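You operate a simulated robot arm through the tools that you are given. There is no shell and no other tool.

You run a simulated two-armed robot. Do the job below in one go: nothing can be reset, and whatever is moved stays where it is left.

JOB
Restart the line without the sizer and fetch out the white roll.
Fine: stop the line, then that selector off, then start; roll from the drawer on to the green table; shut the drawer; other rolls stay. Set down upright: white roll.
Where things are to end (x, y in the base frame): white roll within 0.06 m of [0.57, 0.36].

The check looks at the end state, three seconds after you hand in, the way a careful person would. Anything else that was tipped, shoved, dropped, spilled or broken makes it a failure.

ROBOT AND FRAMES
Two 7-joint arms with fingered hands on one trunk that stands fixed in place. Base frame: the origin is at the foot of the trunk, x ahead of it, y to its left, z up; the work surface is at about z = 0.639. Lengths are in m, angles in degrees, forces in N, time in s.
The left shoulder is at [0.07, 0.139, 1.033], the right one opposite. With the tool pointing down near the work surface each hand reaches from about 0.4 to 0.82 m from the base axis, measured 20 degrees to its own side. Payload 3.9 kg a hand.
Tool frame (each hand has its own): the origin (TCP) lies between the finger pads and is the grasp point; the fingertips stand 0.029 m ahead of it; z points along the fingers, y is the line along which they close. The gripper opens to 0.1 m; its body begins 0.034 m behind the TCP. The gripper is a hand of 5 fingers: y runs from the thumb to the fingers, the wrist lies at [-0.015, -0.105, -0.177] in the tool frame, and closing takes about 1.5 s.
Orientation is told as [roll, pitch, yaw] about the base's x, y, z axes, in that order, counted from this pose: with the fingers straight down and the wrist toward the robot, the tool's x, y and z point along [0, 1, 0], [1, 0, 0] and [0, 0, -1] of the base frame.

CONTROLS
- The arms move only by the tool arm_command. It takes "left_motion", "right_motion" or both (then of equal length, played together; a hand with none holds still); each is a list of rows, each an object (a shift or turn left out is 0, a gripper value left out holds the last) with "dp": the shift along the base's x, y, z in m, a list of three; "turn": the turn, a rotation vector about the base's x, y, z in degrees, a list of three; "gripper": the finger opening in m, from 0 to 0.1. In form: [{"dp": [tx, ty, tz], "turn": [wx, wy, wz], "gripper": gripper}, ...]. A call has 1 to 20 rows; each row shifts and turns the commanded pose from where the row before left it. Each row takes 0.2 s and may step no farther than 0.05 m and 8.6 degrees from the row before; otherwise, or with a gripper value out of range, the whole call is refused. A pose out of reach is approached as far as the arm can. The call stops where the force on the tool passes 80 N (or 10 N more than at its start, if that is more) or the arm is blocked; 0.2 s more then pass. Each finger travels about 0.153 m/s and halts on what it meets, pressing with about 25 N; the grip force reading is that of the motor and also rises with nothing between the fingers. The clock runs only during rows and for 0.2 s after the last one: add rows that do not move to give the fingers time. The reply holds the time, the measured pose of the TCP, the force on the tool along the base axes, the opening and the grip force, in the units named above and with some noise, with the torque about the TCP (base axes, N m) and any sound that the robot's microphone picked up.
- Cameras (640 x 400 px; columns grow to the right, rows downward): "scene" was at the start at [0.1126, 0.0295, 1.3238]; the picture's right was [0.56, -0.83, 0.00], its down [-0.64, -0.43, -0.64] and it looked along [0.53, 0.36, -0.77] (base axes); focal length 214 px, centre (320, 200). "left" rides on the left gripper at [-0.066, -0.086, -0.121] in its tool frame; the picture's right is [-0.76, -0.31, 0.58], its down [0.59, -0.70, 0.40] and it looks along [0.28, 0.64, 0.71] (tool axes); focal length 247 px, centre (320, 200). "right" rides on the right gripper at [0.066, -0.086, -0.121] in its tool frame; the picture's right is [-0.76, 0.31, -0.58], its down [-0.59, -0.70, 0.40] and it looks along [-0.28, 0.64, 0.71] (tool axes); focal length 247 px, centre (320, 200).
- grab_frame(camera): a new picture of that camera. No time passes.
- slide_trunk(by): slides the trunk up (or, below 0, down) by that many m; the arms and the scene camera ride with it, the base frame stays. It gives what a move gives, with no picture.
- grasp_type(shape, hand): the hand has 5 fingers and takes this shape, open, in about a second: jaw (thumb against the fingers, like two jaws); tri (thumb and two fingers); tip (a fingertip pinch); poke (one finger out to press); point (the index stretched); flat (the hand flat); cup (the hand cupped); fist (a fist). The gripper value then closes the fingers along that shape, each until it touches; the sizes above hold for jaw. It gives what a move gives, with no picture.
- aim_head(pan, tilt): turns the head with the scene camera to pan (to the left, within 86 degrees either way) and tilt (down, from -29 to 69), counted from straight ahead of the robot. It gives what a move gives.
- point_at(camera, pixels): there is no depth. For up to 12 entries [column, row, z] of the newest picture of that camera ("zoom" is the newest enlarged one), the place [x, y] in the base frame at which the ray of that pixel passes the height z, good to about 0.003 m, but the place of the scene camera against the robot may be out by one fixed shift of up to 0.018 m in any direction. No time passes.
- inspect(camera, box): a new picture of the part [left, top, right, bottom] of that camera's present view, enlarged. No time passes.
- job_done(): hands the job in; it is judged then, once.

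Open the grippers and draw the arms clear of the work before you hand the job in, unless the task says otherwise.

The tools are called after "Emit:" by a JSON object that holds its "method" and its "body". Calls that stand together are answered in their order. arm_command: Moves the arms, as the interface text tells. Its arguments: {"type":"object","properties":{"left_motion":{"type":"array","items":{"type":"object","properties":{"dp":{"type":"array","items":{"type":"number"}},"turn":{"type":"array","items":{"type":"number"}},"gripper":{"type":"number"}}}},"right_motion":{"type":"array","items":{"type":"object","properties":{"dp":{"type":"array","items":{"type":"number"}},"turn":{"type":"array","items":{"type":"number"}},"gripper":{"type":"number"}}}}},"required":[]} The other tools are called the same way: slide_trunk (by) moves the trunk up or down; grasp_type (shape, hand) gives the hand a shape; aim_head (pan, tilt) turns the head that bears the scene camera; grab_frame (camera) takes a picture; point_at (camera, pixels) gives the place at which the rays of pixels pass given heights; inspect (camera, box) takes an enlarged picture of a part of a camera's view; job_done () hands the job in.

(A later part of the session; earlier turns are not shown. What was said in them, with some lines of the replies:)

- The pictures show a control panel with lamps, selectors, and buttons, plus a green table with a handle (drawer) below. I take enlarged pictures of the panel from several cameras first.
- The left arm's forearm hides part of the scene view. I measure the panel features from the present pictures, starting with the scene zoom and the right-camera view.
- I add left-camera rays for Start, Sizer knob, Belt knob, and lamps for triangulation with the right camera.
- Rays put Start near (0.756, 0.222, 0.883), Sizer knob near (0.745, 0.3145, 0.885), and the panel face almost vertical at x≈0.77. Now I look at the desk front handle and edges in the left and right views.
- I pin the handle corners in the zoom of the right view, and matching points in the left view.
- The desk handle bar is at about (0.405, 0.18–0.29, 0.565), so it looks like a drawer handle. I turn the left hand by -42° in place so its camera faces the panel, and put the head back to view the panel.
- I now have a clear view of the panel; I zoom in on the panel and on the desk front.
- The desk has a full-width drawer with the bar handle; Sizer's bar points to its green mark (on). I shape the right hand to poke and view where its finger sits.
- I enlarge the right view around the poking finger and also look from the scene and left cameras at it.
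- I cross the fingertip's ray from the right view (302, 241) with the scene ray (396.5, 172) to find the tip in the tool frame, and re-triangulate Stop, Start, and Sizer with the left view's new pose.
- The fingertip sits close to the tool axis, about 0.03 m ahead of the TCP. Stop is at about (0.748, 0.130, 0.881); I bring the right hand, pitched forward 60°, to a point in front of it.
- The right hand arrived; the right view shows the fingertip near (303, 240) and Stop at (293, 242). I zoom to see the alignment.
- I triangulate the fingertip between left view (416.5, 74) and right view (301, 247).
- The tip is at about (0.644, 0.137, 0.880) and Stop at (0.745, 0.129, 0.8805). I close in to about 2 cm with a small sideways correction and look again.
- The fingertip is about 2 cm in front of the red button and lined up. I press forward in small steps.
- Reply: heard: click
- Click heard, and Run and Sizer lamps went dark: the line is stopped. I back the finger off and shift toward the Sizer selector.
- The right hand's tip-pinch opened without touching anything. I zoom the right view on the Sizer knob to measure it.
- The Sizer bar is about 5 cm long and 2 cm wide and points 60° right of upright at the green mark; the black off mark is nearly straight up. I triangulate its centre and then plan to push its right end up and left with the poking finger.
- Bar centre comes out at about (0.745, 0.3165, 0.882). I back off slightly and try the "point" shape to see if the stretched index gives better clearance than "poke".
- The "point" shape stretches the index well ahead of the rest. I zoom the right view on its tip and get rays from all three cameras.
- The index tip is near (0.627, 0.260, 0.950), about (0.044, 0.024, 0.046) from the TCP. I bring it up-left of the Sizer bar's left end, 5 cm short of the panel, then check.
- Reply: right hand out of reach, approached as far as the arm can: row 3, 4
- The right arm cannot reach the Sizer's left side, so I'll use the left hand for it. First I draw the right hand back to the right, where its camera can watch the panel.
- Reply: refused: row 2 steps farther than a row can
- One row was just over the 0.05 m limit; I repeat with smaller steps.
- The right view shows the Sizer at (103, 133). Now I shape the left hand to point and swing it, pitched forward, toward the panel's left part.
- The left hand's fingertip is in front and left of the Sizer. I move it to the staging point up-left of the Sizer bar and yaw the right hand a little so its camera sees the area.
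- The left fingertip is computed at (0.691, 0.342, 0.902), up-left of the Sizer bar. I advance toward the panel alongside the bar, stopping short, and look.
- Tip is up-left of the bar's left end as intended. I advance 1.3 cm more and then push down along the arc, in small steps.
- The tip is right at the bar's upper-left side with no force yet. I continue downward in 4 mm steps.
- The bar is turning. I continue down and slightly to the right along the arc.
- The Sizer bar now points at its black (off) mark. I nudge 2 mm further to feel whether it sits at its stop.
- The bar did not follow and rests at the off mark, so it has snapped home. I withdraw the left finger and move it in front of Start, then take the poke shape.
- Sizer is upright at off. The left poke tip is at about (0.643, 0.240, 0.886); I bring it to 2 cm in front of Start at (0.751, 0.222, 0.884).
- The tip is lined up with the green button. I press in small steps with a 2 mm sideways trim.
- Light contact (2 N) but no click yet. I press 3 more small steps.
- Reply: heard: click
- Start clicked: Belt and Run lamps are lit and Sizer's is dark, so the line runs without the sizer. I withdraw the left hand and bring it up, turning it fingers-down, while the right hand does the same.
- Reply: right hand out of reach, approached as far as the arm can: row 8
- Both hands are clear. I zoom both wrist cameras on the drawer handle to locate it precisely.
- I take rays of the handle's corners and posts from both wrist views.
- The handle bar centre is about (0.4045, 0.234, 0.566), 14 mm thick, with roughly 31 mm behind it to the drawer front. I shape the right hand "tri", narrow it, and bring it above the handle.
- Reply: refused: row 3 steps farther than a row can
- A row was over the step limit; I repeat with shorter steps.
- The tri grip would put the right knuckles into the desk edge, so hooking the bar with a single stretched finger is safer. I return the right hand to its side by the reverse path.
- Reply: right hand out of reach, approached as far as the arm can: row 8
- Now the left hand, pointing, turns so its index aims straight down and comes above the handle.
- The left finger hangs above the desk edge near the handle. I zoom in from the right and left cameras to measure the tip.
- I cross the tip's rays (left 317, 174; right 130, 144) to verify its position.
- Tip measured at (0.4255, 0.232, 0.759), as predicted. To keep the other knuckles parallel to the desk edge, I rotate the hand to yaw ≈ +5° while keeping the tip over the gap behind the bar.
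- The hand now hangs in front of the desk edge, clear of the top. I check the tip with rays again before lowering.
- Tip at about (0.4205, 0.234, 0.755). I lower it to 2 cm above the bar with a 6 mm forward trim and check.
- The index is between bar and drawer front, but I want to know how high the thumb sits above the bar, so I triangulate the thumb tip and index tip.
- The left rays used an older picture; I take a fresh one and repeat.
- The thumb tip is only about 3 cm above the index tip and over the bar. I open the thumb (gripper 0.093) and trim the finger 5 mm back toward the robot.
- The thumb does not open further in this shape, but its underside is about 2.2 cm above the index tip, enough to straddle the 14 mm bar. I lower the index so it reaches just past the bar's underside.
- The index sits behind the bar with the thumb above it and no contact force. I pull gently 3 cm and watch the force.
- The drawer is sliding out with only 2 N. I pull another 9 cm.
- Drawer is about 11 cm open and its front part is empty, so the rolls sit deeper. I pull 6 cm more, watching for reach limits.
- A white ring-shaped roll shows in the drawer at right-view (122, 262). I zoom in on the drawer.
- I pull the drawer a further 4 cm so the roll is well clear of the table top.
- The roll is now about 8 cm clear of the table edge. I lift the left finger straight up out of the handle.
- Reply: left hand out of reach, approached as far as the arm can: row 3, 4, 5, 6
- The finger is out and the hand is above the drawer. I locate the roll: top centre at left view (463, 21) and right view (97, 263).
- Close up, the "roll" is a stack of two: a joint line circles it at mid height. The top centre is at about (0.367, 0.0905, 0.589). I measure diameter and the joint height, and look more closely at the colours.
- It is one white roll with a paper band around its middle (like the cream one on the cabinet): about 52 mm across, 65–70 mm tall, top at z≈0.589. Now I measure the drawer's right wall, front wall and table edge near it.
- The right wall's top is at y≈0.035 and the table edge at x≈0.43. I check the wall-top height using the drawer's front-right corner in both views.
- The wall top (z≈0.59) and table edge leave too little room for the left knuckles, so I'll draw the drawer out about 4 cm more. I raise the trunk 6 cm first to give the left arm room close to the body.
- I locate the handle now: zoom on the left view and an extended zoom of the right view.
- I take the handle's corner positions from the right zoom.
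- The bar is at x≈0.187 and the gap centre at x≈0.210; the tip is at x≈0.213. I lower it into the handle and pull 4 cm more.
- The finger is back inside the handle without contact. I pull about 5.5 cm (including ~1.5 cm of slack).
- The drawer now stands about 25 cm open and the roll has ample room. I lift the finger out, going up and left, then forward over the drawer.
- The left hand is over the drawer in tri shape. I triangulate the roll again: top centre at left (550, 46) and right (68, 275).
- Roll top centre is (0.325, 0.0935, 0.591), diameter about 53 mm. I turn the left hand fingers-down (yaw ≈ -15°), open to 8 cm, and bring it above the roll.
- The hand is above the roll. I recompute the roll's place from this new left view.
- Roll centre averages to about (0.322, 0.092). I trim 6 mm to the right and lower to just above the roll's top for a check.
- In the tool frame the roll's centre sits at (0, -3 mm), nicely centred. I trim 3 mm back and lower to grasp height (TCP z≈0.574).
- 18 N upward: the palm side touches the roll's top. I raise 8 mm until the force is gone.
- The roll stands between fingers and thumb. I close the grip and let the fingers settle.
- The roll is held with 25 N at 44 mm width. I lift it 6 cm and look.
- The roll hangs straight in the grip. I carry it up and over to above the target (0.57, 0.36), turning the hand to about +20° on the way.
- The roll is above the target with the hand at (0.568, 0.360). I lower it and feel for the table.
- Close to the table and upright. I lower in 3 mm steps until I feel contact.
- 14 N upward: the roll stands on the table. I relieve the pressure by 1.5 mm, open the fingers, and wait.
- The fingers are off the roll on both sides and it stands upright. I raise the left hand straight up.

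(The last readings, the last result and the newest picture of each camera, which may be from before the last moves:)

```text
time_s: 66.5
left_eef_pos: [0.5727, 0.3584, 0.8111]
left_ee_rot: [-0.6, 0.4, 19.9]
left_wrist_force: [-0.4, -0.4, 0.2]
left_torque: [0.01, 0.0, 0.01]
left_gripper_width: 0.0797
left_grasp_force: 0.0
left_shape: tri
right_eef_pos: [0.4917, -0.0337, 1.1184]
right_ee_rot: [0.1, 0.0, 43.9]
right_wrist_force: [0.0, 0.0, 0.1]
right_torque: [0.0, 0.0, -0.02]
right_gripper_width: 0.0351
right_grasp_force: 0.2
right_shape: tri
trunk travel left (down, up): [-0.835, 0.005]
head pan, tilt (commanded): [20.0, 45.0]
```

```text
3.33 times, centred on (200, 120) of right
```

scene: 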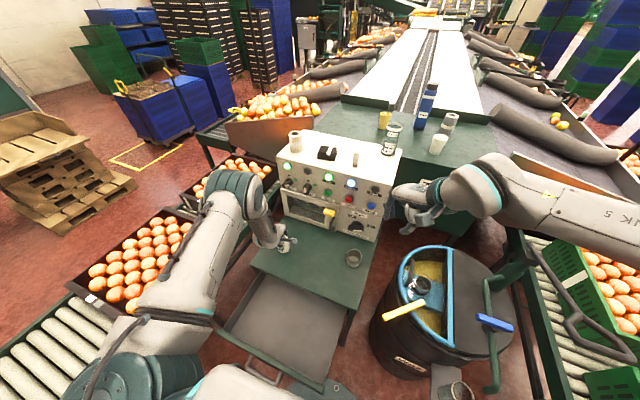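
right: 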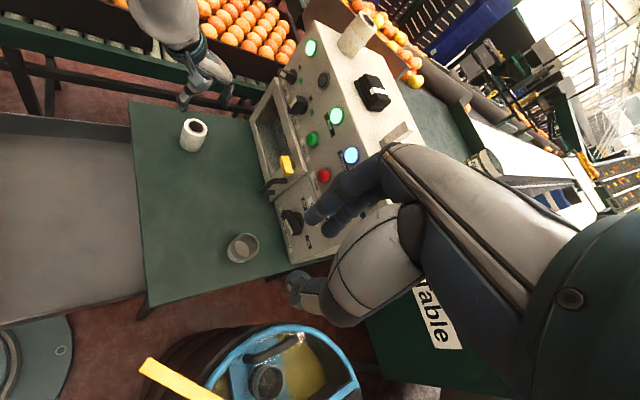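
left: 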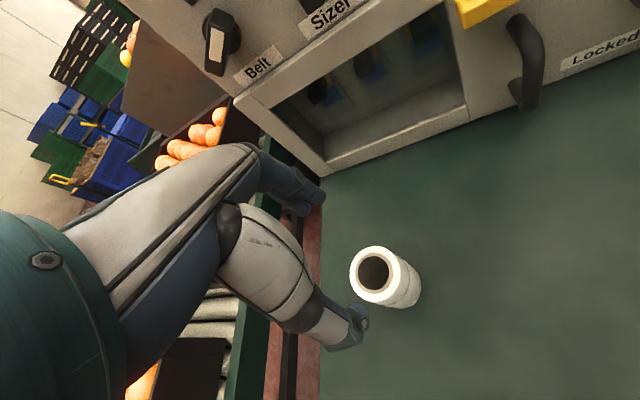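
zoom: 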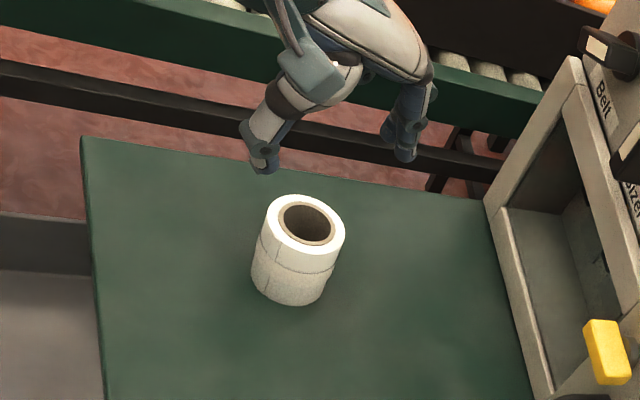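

The white roll stands on the table and the drawer is empty of it. I verify its position by rays.

Emit:
{"method": "point_at", "body": {"camera": "right", "pixels": [[195.5, 127, 0.708], [190, 146, 0.65], [189, 150, 0.639]]}}

Emit:
{"method": "point_at", "body": {"camera": "left", "pixels": [[374, 272, 0.708], [374, 275, 0.708]]}}

Emit:
{"method": "inspect", "body": {"camera": "right", "box": [0, 90, 200, 330]}}

Emit:
{"method": "grab_frame", "body": {"camera": "scene"}}

```text
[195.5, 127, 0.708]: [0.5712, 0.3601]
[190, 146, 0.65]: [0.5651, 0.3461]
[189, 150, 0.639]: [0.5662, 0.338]
```

```text
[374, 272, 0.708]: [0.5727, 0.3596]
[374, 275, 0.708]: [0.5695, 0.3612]
```

```text
1.67 times, centred on (100, 210) of right
```

zoom: 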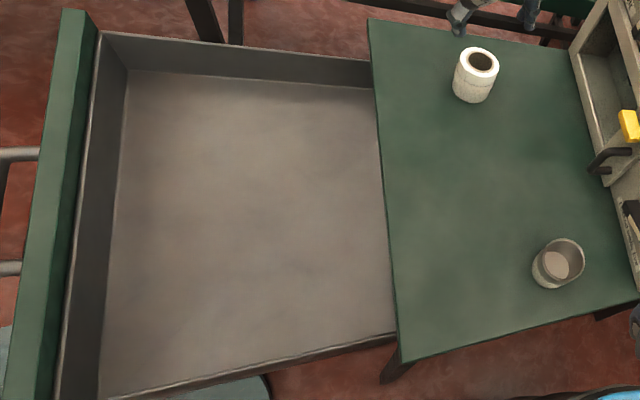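

```text
taken
```

scene: 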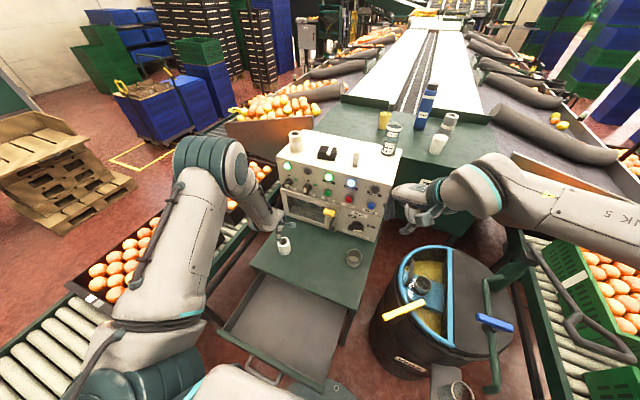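

The roll is at about (0.571, 0.360), upright and within tolerance. Next I bring the left hand back over the drawer, return it to the pointing shape and the pitched pose used earlier.

Emit:
{"method": "arm_command", "body": {"left_motion": [{"dp": [-0.03, 0.01, 0.02]}, {"dp": [-0.045, 0.01, 0], "turn": [0, 0, -5]}, {"dp": [-0.045, 0.01, 0], "turn": [0, 0, -5]}, {"dp": [-0.045, 0.01, 0], "turn": [0, 0, -5]}, {"dp": [-0.044, -0.01, -0.015], "turn": [-0.58, 6.64, 0]}, {"dp": [-0.044, -0.01, -0.015], "turn": [-0.58, 6.64, 0]}, {"dp": [-0.044, -0.01, -0.015], "turn": [-0.58, 6.64, 0]}, {"dp": [-0.04, -0.01, -0.015]}]}}

Emit:
{"method": "grasp_type", "body": {"hand": "left", "shape": "point"}}

Emit:
{"method": "grab_frame", "body": {"camera": "left"}}

Emit:
{"method": "grab_frame", "body": {"camera": "right"}}

```text
time_s: 68.3
left_eef_pos: [0.2366, 0.3564, 0.7719]
left_ee_rot: [-0.7, 20.2, 4.9]
left_wrist_force: [-0.2, -0.6, -0.4]
left_torque: [0.02, 0.0, 0.0]
left_gripper_width: 0.08
left_grasp_force: 0.0
left_shape: tri
right_eef_pos: [0.4926, -0.0308, 1.1166]
right_ee_rot: [0.1, 0.0, 43.8]
right_wrist_force: [0.3, -0.3, -0.5]
right_torque: [-0.01, 0.01, -0.01]
right_gripper_width: 0.0354
right_grasp_force: 0.0
right_shape: tri
trunk travel left (down, up): [-0.835, 0.005]
head pan, tilt (commanded): [20.0, 45.0]
```

```text
time_s: 69.2
left_eef_pos: [0.2379, 0.3562, 0.7732]
left_ee_rot: [-0.7, 20.2, 4.8]
left_wrist_force: [-0.3, -0.1, -0.7]
left_torque: [0.03, 0.0, 0.01]
left_gripper_width: 0.093
left_grasp_force: 0.1
left_shape: point
right_eef_pos: [0.4926, -0.0319, 1.1178]
right_ee_rot: [0.1, 0.0, 43.8]
right_wrist_force: [-0.3, 0.5, 0.4]
right_torque: [0.0, -0.01, -0.01]
right_gripper_width: 0.0353
right_grasp_force: 0.1
right_shape: tri
trunk travel left (down, up): [-0.835, 0.005]
head pan, tilt (commanded): [20.0, 45.0]
```

```text
taken
```

left: 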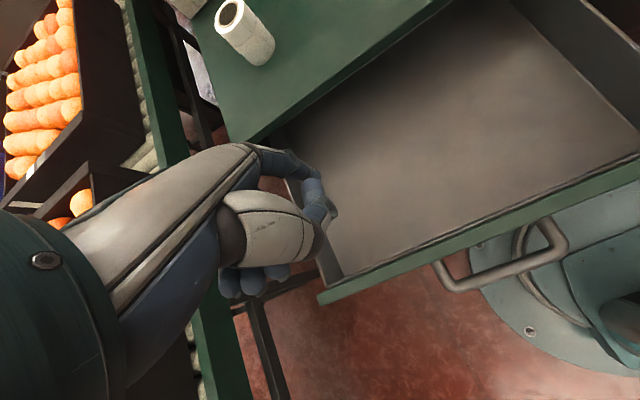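

```text
taken
```

right: 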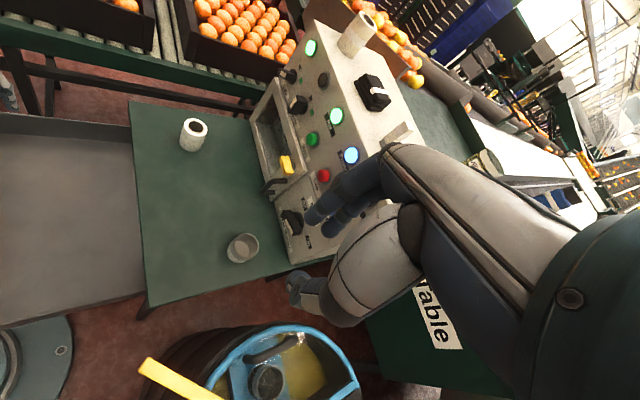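

I bring the finger over the drawer front to its outer side, just above the handle (tip z≈0.60), following the earlier exit path in reverse.

Emit:
{"method": "arm_command", "body": {"left_motion": [{"dp": [-0.04, 0, -0.012]}, {"dp": [-0.04, 0, -0.02]}, {"dp": [-0.035, -0.01, -0.02]}, {"dp": [-0.007, -0.03, -0.025]}, {"dp": [0, -0.03, -0.025]}, {"dp": [0, -0.03, -0.025]}, {"dp": [0, 0, -0.008]}]}}

Emit:
{"method": "grab_frame", "body": {"camera": "left"}}

Emit:
{"method": "inspect", "body": {"camera": "right", "box": [0, 80, 140, 330]}}

```text
time_s: 70.8
left_eef_pos: [0.1149, 0.2594, 0.6351]
left_ee_rot: [-0.8, 20.1, 4.9]
left_wrist_force: [-0.1, 0.4, -0.4]
left_torque: [0.0, 0.0, 0.02]
left_gripper_width: 0.0
left_grasp_force: 0.0
left_shape: point
right_eef_pos: [0.4931, -0.0326, 1.1178]
right_ee_rot: [0.0, 0.0, 43.9]
right_wrist_force: [-0.9, -0.6, -0.1]
right_torque: [-0.01, 0.01, -0.03]
right_gripper_width: 0.0354
right_grasp_force: 0.1
right_shape: tri
trunk travel left (down, up): [-0.835, 0.005]
head pan, tilt (commanded): [20.0, 45.0]
```

```text
taken
```

left: 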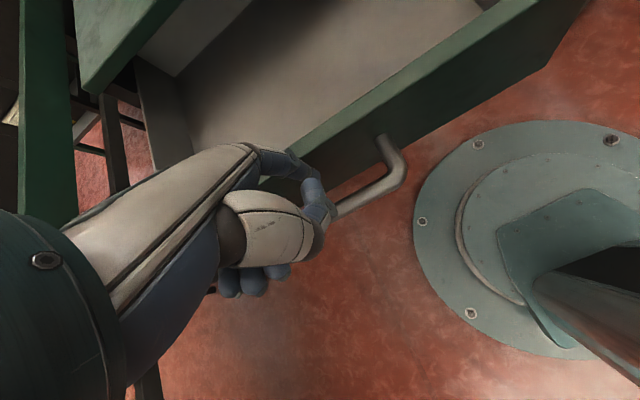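

```text
1.60 times, centred on (70, 205) of right
```

zoom: 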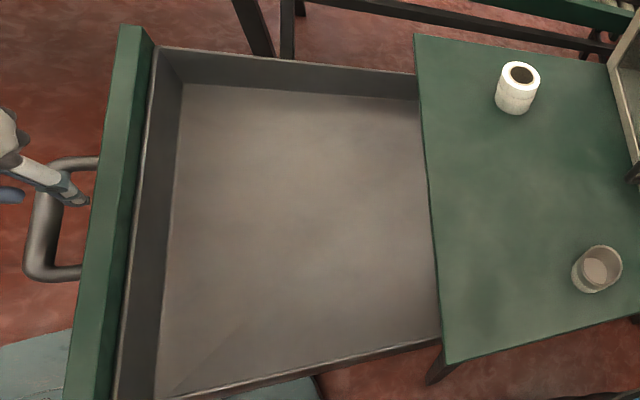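

The fingertip is against the outer side of the drawer front, above the bar. I push the drawer in by about 13 cm.

Emit:
{"method": "arm_command", "body": {"left_motion": [{"dp": [0.01, -0.0005, 0]}, {"dp": [0.015, -0.0007, 0]}, {"dp": [0.015, -0.0007, 0]}, {"dp": [0.015, -0.0007, 0]}, {"dp": [0.015, -0.0007, 0]}, {"dp": [0.015, -0.0007, 0]}, {"dp": [0.015, -0.0007, 0]}, {"dp": [0.015, -0.0007, 0]}, {"dp": [0.015, -0.0007, 0]}]}}

Emit:
{"method": "grab_frame", "body": {"camera": "left"}}

Emit:
{"method": "inspect", "body": {"camera": "right", "box": [0, 80, 200, 330]}}

```text
time_s: 72.8
left_eef_pos: [0.2467, 0.252, 0.6352]
left_ee_rot: [-0.6, 20.2, 4.9]
left_wrist_force: [0.8, 0.2, -0.4]
left_torque: [-0.05, 0.03, -0.04]
left_gripper_width: 0.0932
left_grasp_force: 0.0
left_shape: point
right_eef_pos: [0.4916, -0.0323, 1.1174]
right_ee_rot: [0.1, 0.0, 43.9]
right_wrist_force: [-0.9, 0.4, -1.0]
right_torque: [-0.02, -0.02, 0.0]
right_gripper_width: 0.0353
right_grasp_force: 0.1
right_shape: tri
trunk travel left (down, up): [-0.835, 0.005]
head pan, tilt (commanded): [20.0, 45.0]
```

```text
taken
```

left: 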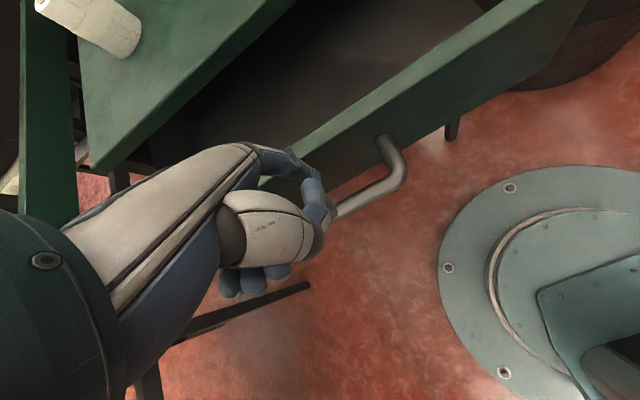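

```text
1.60 times, centred on (100, 205) of right
```

zoom: 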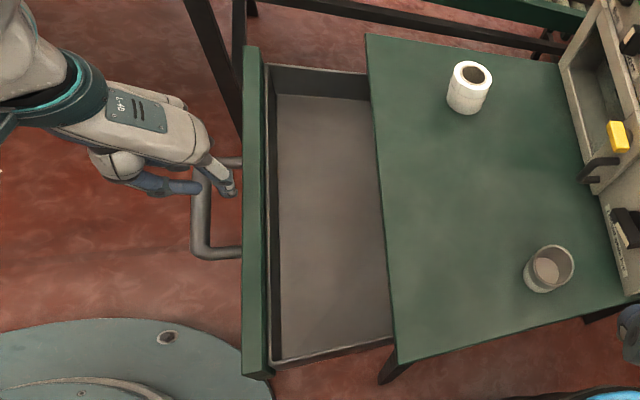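

The drawer is about half shut. I back off slightly, re-pitch the finger so it leans forward and won't touch the desk edge, and continue pushing.

Emit:
{"method": "arm_command", "body": {"left_motion": [{"dp": [-0.02, 0.001, 0]}, {"dp": [0, 0, -0.005], "turn": [0.52, -5.98, 0]}, {"dp": [0, 0, -0.005], "turn": [0.52, -5.98, 0]}, {"dp": [0.015, -0.0007, 0]}, {"dp": [0.015, -0.0007, 0]}, {"dp": [0.015, -0.0007, 0]}, {"dp": [0.015, -0.0007, 0]}, {"dp": [0.015, -0.0007, 0]}, {"dp": [0.015, -0.0007, 0]}, {"dp": [0.015, -0.0007, 0]}]}}

Emit:
{"method": "grab_frame", "body": {"camera": "left"}}

Emit:
{"method": "inspect", "body": {"camera": "right", "box": [0, 80, 200, 330]}}

```text
time_s: 75.0
left_eef_pos: [0.334, 0.2495, 0.6257]
left_ee_rot: [-0.7, 8.0, 4.9]
left_wrist_force: [-0.5, -0.5, 0.1]
left_torque: [-0.01, -0.02, 0.0]
left_gripper_width: 0.0932
left_grasp_force: 0.1
left_shape: point
right_eef_pos: [0.4923, -0.0336, 1.1168]
right_ee_rot: [0.1, 0.0, 43.9]
right_wrist_force: [-0.2, 0.6, 0.9]
right_torque: [0.0, 0.04, -0.02]
right_gripper_width: 0.0353
right_grasp_force: 0.1
right_shape: tri
trunk travel left (down, up): [-0.835, 0.005]
head pan, tilt (commanded): [20.0, 45.0]
```

```text
taken
```

left: 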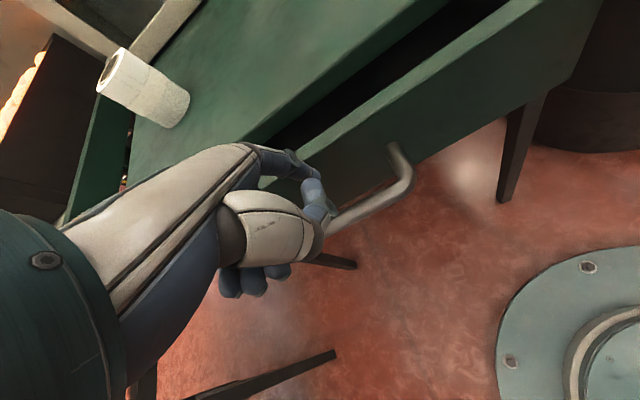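

```text
1.60 times, centred on (100, 205) of right
```

zoom: 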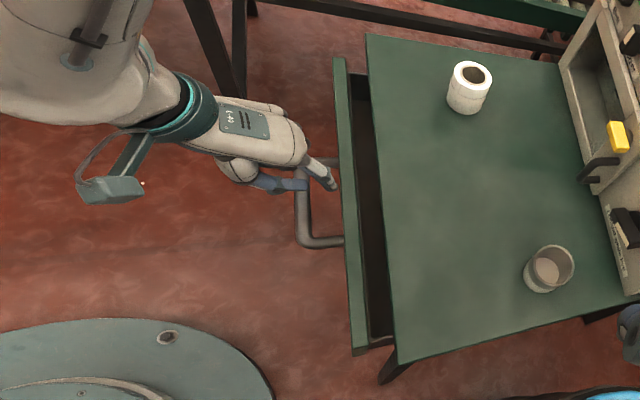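

About 4 cm remain. I push the rest in smaller steps.

Emit:
{"method": "arm_command", "body": {"left_motion": [{"dp": [0.012, -0.0006, 0]}, {"dp": [0.01, -0.0005, 0]}, {"dp": [0.008, -0.0004, 0]}, {"dp": [0.006, -0.0003, 0]}]}}

Emit:
{"method": "grab_frame", "body": {"camera": "left"}}

Emit:
{"method": "inspect", "body": {"camera": "right", "box": [40, 80, 200, 330]}}

```text
time_s: 76.0
left_eef_pos: [0.3667, 0.2477, 0.6268]
left_ee_rot: [-0.6, 8.3, 4.9]
left_wrist_force: [-0.7, 0.3, -0.3]
left_torque: [0.0, 0.0, -0.02]
left_gripper_width: 0.0934
left_grasp_force: 0.0
left_shape: point
right_eef_pos: [0.4909, -0.0338, 1.1174]
right_ee_rot: [0.2, 0.0, 43.9]
right_wrist_force: [-0.6, -0.9, -0.3]
right_torque: [0.0, 0.02, 0.02]
right_gripper_width: 0.0354
right_grasp_force: 0.0
right_shape: tri
trunk travel left (down, up): [-0.835, 0.005]
head pan, tilt (commanded): [20.0, 45.0]
```

```text
taken
```

left: 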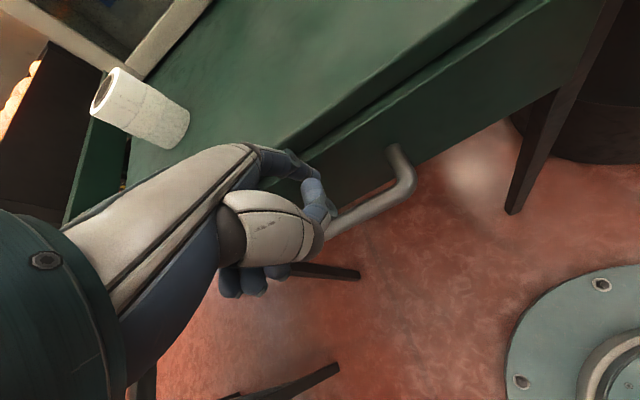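

```text
1.60 times, centred on (120, 205) of right
```

zoom: 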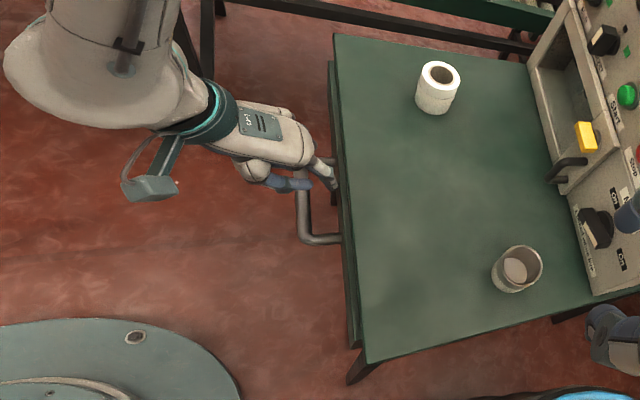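

Only about 1 cm remains. I keep pushing until I feel the stop.

Emit:
{"method": "arm_command", "body": {"left_motion": [{"dp": [0.004, -0.0002, 0]}, {"dp": [0.004, -0.0002, 0]}, {"dp": [0.003, 0, 0]}, {"dp": [0.003, 0, 0]}]}}

Emit:
{"method": "inspect", "body": {"camera": "left", "box": [240, 100, 460, 260]}}

Emit:
{"method": "inspect", "body": {"camera": "right", "box": [80, 150, 180, 300]}}

```text
time_s: 77.0
left_eef_pos: [0.3798, 0.2473, 0.6257]
left_ee_rot: [-0.7, 8.3, 4.9]
left_wrist_force: [-2.6, -0.3, 0.2]
left_torque: [-0.06, 0.01, -0.03]
left_gripper_width: 0.093
left_grasp_force: 0.0
left_shape: point
right_eef_pos: [0.4901, -0.033, 1.1179]
right_ee_rot: [0.0, -0.1, 43.9]
right_wrist_force: [-0.4, -0.7, 0.2]
right_torque: [0.04, 0.03, 0.02]
right_gripper_width: 0.0354
right_grasp_force: 0.0
right_shape: tri
trunk travel left (down, up): [-0.835, 0.005]
head pan, tilt (commanded): [20.0, 45.0]
```

```text
2.50 times, centred on (350, 180) of left
```

zoom: 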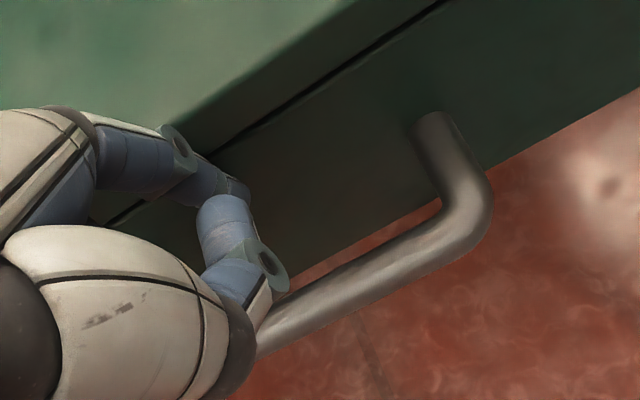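

```text
2.67 times, centred on (130, 225) of right
```

zoom: 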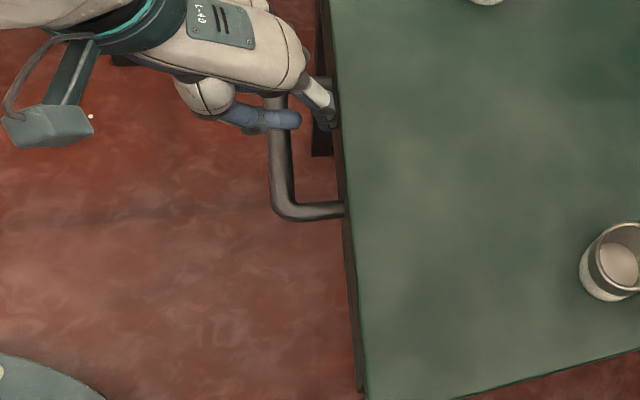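

A 2.6 N reading suggests the stop is near. I push a few millimetres more to confirm it is fully shut.

Emit:
{"method": "arm_command", "body": {"left_motion": [{"dp": [0.003, 0, 0]}, {"dp": [0.003, 0, 0]}, {"dp": [0.003, 0, 0]}]}}

Emit:
{"method": "inspect", "body": {"camera": "right", "box": [80, 150, 180, 300]}}

```text
time_s: 77.8
left_eef_pos: [0.3864, 0.2468, 0.6257]
left_ee_rot: [-0.7, 8.4, 4.9]
left_wrist_force: [-14.6, 0.6, 5.4]
left_torque: [-0.08, -0.44, -0.11]
left_gripper_width: 0.0928
left_grasp_force: 0.1
left_shape: point
right_eef_pos: [0.489, -0.0319, 1.1181]
right_ee_rot: [-0.1, -0.1, 44.0]
right_wrist_force: [-0.4, 1.1, -0.5]
right_torque: [0.04, 0.03, 0.03]
right_gripper_width: 0.0355
right_grasp_force: 0.1
right_shape: tri
trunk travel left (down, up): [-0.835, 0.005]
head pan, tilt (commanded): [20.0, 45.0]
```

```text
2.67 times, centred on (130, 225) of right
```

zoom: 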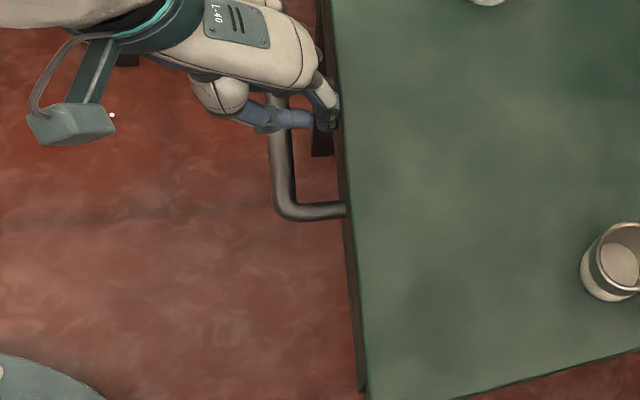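

14.6 N: a hard stop. I check the handle's corner against its original closed position.

Emit:
{"method": "grab_frame", "body": {"camera": "right"}}

Emit:
{"method": "inspect", "body": {"camera": "right", "box": [90, 180, 170, 250]}}

Emit:
{"method": "point_at", "body": {"camera": "zoom", "pixels": [[205, 220, 0.5695], [205, 100, 0.567], [380, 225, 0.56]]}}

```text
taken
```

right: 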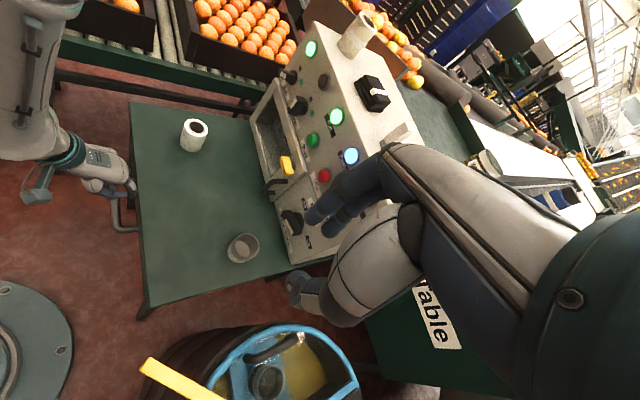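

```text
5.71 times, centred on (130, 215) of right
```

zoom: 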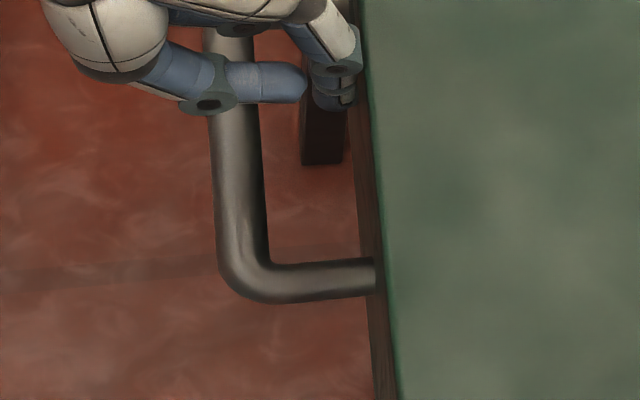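

```text
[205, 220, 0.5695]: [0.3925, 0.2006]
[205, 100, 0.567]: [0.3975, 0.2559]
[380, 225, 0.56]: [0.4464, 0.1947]
```

The handle is back at its original closed position (bar at x≈0.402). I draw the left hand back and up, clear of the desk.

Emit:
{"method": "arm_command", "body": {"left_motion": [{"dp": [-0.015, 0, 0]}, {"dp": [-0.015, 0, 0.01]}, {"dp": [-0.01, 0, 0.04]}, {"dp": [0, 0.01, 0.045]}, {"dp": [0, 0.02, 0.045]}, {"dp": [0.01, 0.03, 0.035]}, {"dp": [0.02, 0.03, 0.03]}, {"dp": [0.02, 0.03, 0.03]}, {"dp": [0.01, 0.03, 0.03]}]}}

Emit:
{"method": "grasp_type", "body": {"hand": "left", "shape": "jaw"}}

Emit:
{"method": "grasp_type", "body": {"hand": "right", "shape": "jaw"}}

Emit:
{"method": "grab_frame", "body": {"camera": "scene"}}

Emit:
{"method": "grab_frame", "body": {"camera": "left"}}

Emit:
{"method": "grab_frame", "body": {"camera": "right"}}

```text
time_s: 79.8
left_eef_pos: [0.41, 0.3976, 0.889]
left_ee_rot: [-0.7, 8.2, 4.8]
left_wrist_force: [0.1, 0.2, 0.5]
left_torque: [-0.02, 0.0, 0.02]
left_gripper_width: 0.093
left_grasp_force: 0.1
left_shape: point
right_eef_pos: [0.4912, -0.0307, 1.1184]
right_ee_rot: [-0.2, 0.0, 44.0]
right_wrist_force: [0.4, 0.3, 0.8]
right_torque: [0.02, -0.01, -0.05]
right_gripper_width: 0.0352
right_grasp_force: 0.0
right_shape: tri
trunk travel left (down, up): [-0.835, 0.005]
head pan, tilt (commanded): [20.0, 45.0]
```

```text
time_s: 80.7
left_eef_pos: [0.411, 0.396, 0.8892]
left_ee_rot: [-0.8, 8.3, 4.8]
left_wrist_force: [0.4, -0.4, -0.9]
left_torque: [-0.01, 0.01, 0.0]
left_gripper_width: 0.1
left_grasp_force: 0.0
left_shape: jaw
right_eef_pos: [0.4928, -0.0334, 1.1176]
right_ee_rot: [0.1, -0.1, 43.9]
right_wrist_force: [0.2, 0.0, -0.1]
right_torque: [-0.01, 0.01, 0.0]
right_gripper_width: 0.0353
right_grasp_force: 0.1
right_shape: tri
trunk travel left (down, up): [-0.835, 0.005]
head pan, tilt (commanded): [20.0, 45.0]
```

```text
time_s: 81.6
left_eef_pos: [0.4112, 0.3968, 0.8891]
left_ee_rot: [-0.7, 8.2, 4.9]
left_wrist_force: [0.7, 0.8, 0.4]
left_torque: [-0.03, -0.03, 0.0]
left_gripper_width: 0.0999
left_grasp_force: 0.1
left_shape: jaw
right_eef_pos: [0.492, -0.0323, 1.1172]
right_ee_rot: [0.1, 0.0, 43.9]
right_wrist_force: [0.2, 0.2, 0.6]
right_torque: [0.02, 0.02, -0.01]
right_gripper_width: 0.0999
right_grasp_force: 0.0
right_shape: jaw
trunk travel left (down, up): [-0.835, 0.005]
head pan, tilt (commanded): [20.0, 45.0]
```

```text
taken
```

scene: 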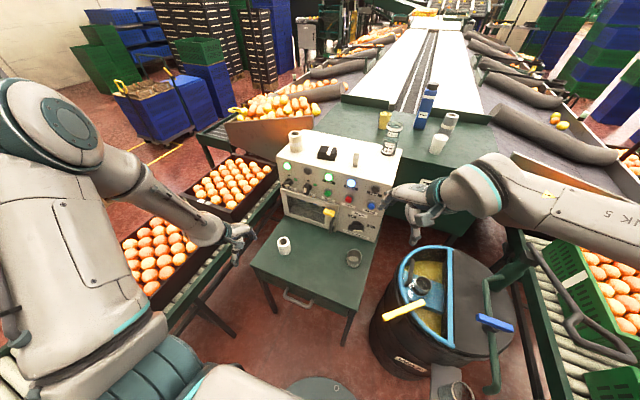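

```text
taken
```

left: 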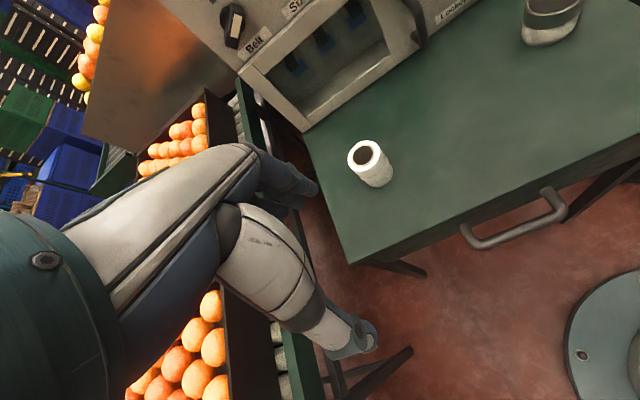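

```text
taken
```

right: 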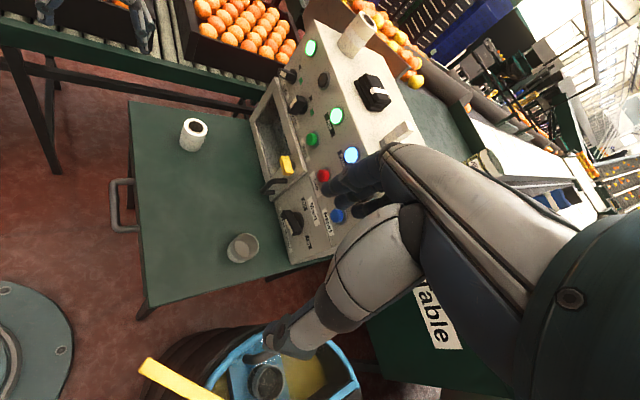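

Everything appears in order; I zoom in to confirm the lamps, selectors, drawer and roll, and the crates by the left arm.

Emit:
{"method": "inspect", "body": {"camera": "scene", "box": [265, 120, 405, 240]}}

Emit:
{"method": "inspect", "body": {"camera": "scene", "box": [220, 210, 400, 350]}}

Emit:
{"method": "inspect", "body": {"camera": "scene", "box": [100, 140, 290, 320]}}

```text
3.33 times, centred on (335, 180) of scene
```

zoom: 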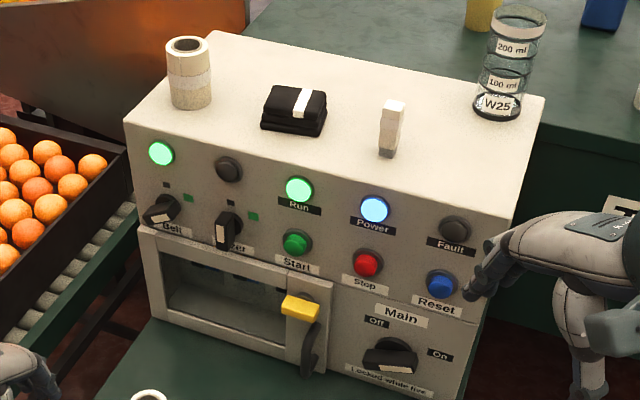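

```text
2.86 times, centred on (310, 280) of scene
```

zoom: 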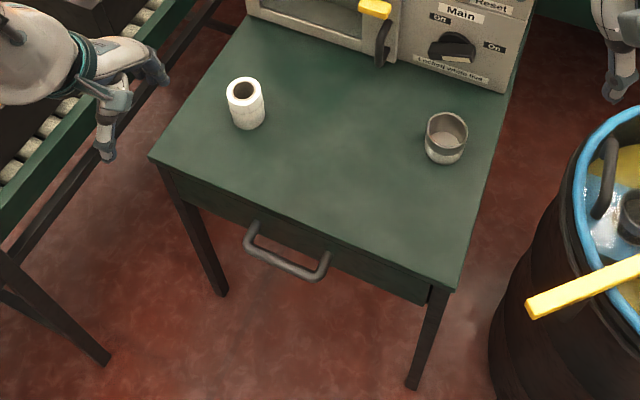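

```text
2.22 times, centred on (195, 230) of scene
```

zoom: 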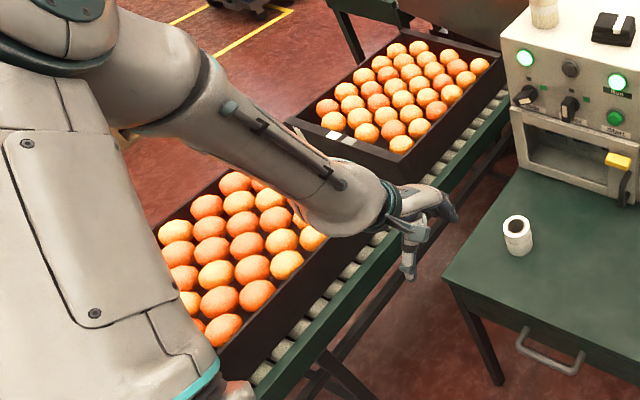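

Belt, Run and Power are lit, Sizer is off, the drawer is shut, and the roll stands upright. I lift the left hand a bit further clear before handing in.

Emit:
{"method": "arm_command", "body": {"left_motion": [{"dp": [0.01, 0.01, 0.04]}, {"dp": [0.01, 0.01, 0.04]}, {"dp": [0.01, 0.01, 0.04]}, {"dp": [0.01, 0.01, 0.04]}, {}]}}

Emit:
{"method": "grab_frame", "body": {"camera": "scene"}}

Emit:
{"method": "grab_frame", "body": {"camera": "left"}}

```text
time_s: 82.8
left_eef_pos: [0.4489, 0.4385, 1.049]
left_ee_rot: [-0.7, 8.2, 5.0]
left_wrist_force: [0.3, -0.4, -0.1]
left_torque: [0.01, 0.02, 0.02]
left_gripper_width: 0.0998
left_grasp_force: 0.0
left_shape: jaw
right_eef_pos: [0.4921, -0.0315, 1.1168]
right_ee_rot: [-0.1, 0.2, 44.0]
right_wrist_force: [-0.3, 0.6, 0.3]
right_torque: [-0.02, 0.0, 0.01]
right_gripper_width: 0.0998
right_grasp_force: 0.1
right_shape: jaw
trunk travel left (down, up): [-0.835, 0.005]
head pan, tilt (commanded): [20.0, 45.0]
```

```text
taken
```

scene: 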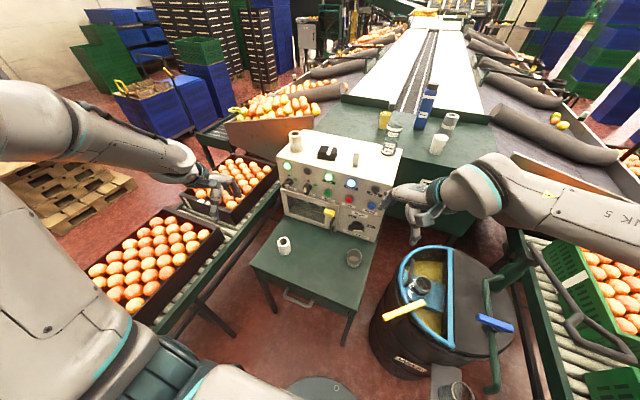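

```text
taken
```

left: 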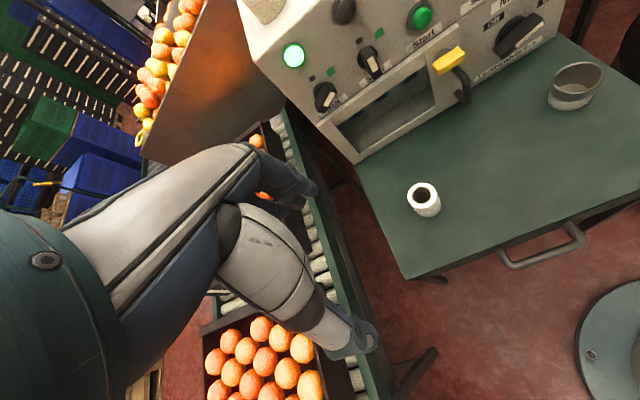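

Both hands are open and clear, the roll stands upright on the green table, the drawer is shut, the line runs with the Sizer off, and nothing else has moved. I hand the job in.

Emit:
{"method": "job_done", "body": {}}

```text
The job is handed in.
```

The line is running again without the sizer, and the white roll is on the green table. I've handed the job in; the check hasn't reported back.

- **Line:** I pressed Stop, turned the Sizer selector to off, then pressed Start. The Belt, Run and Power lamps are lit and the Sizer lamp is dark.
- **White roll:** it stands upright at about (0.571, 0.360), within a few millimetres of the target (0.57, 0.36).
- **Drawer:** it is pushed fully shut; I felt the stop, and the handle is back where it started. I saw no other rolls in the part I could see. I left the cream roll on the control cabinet alone.
- **Surroundings:** the cup and the crates look undisturbed. Both hands are open and clear of the work.
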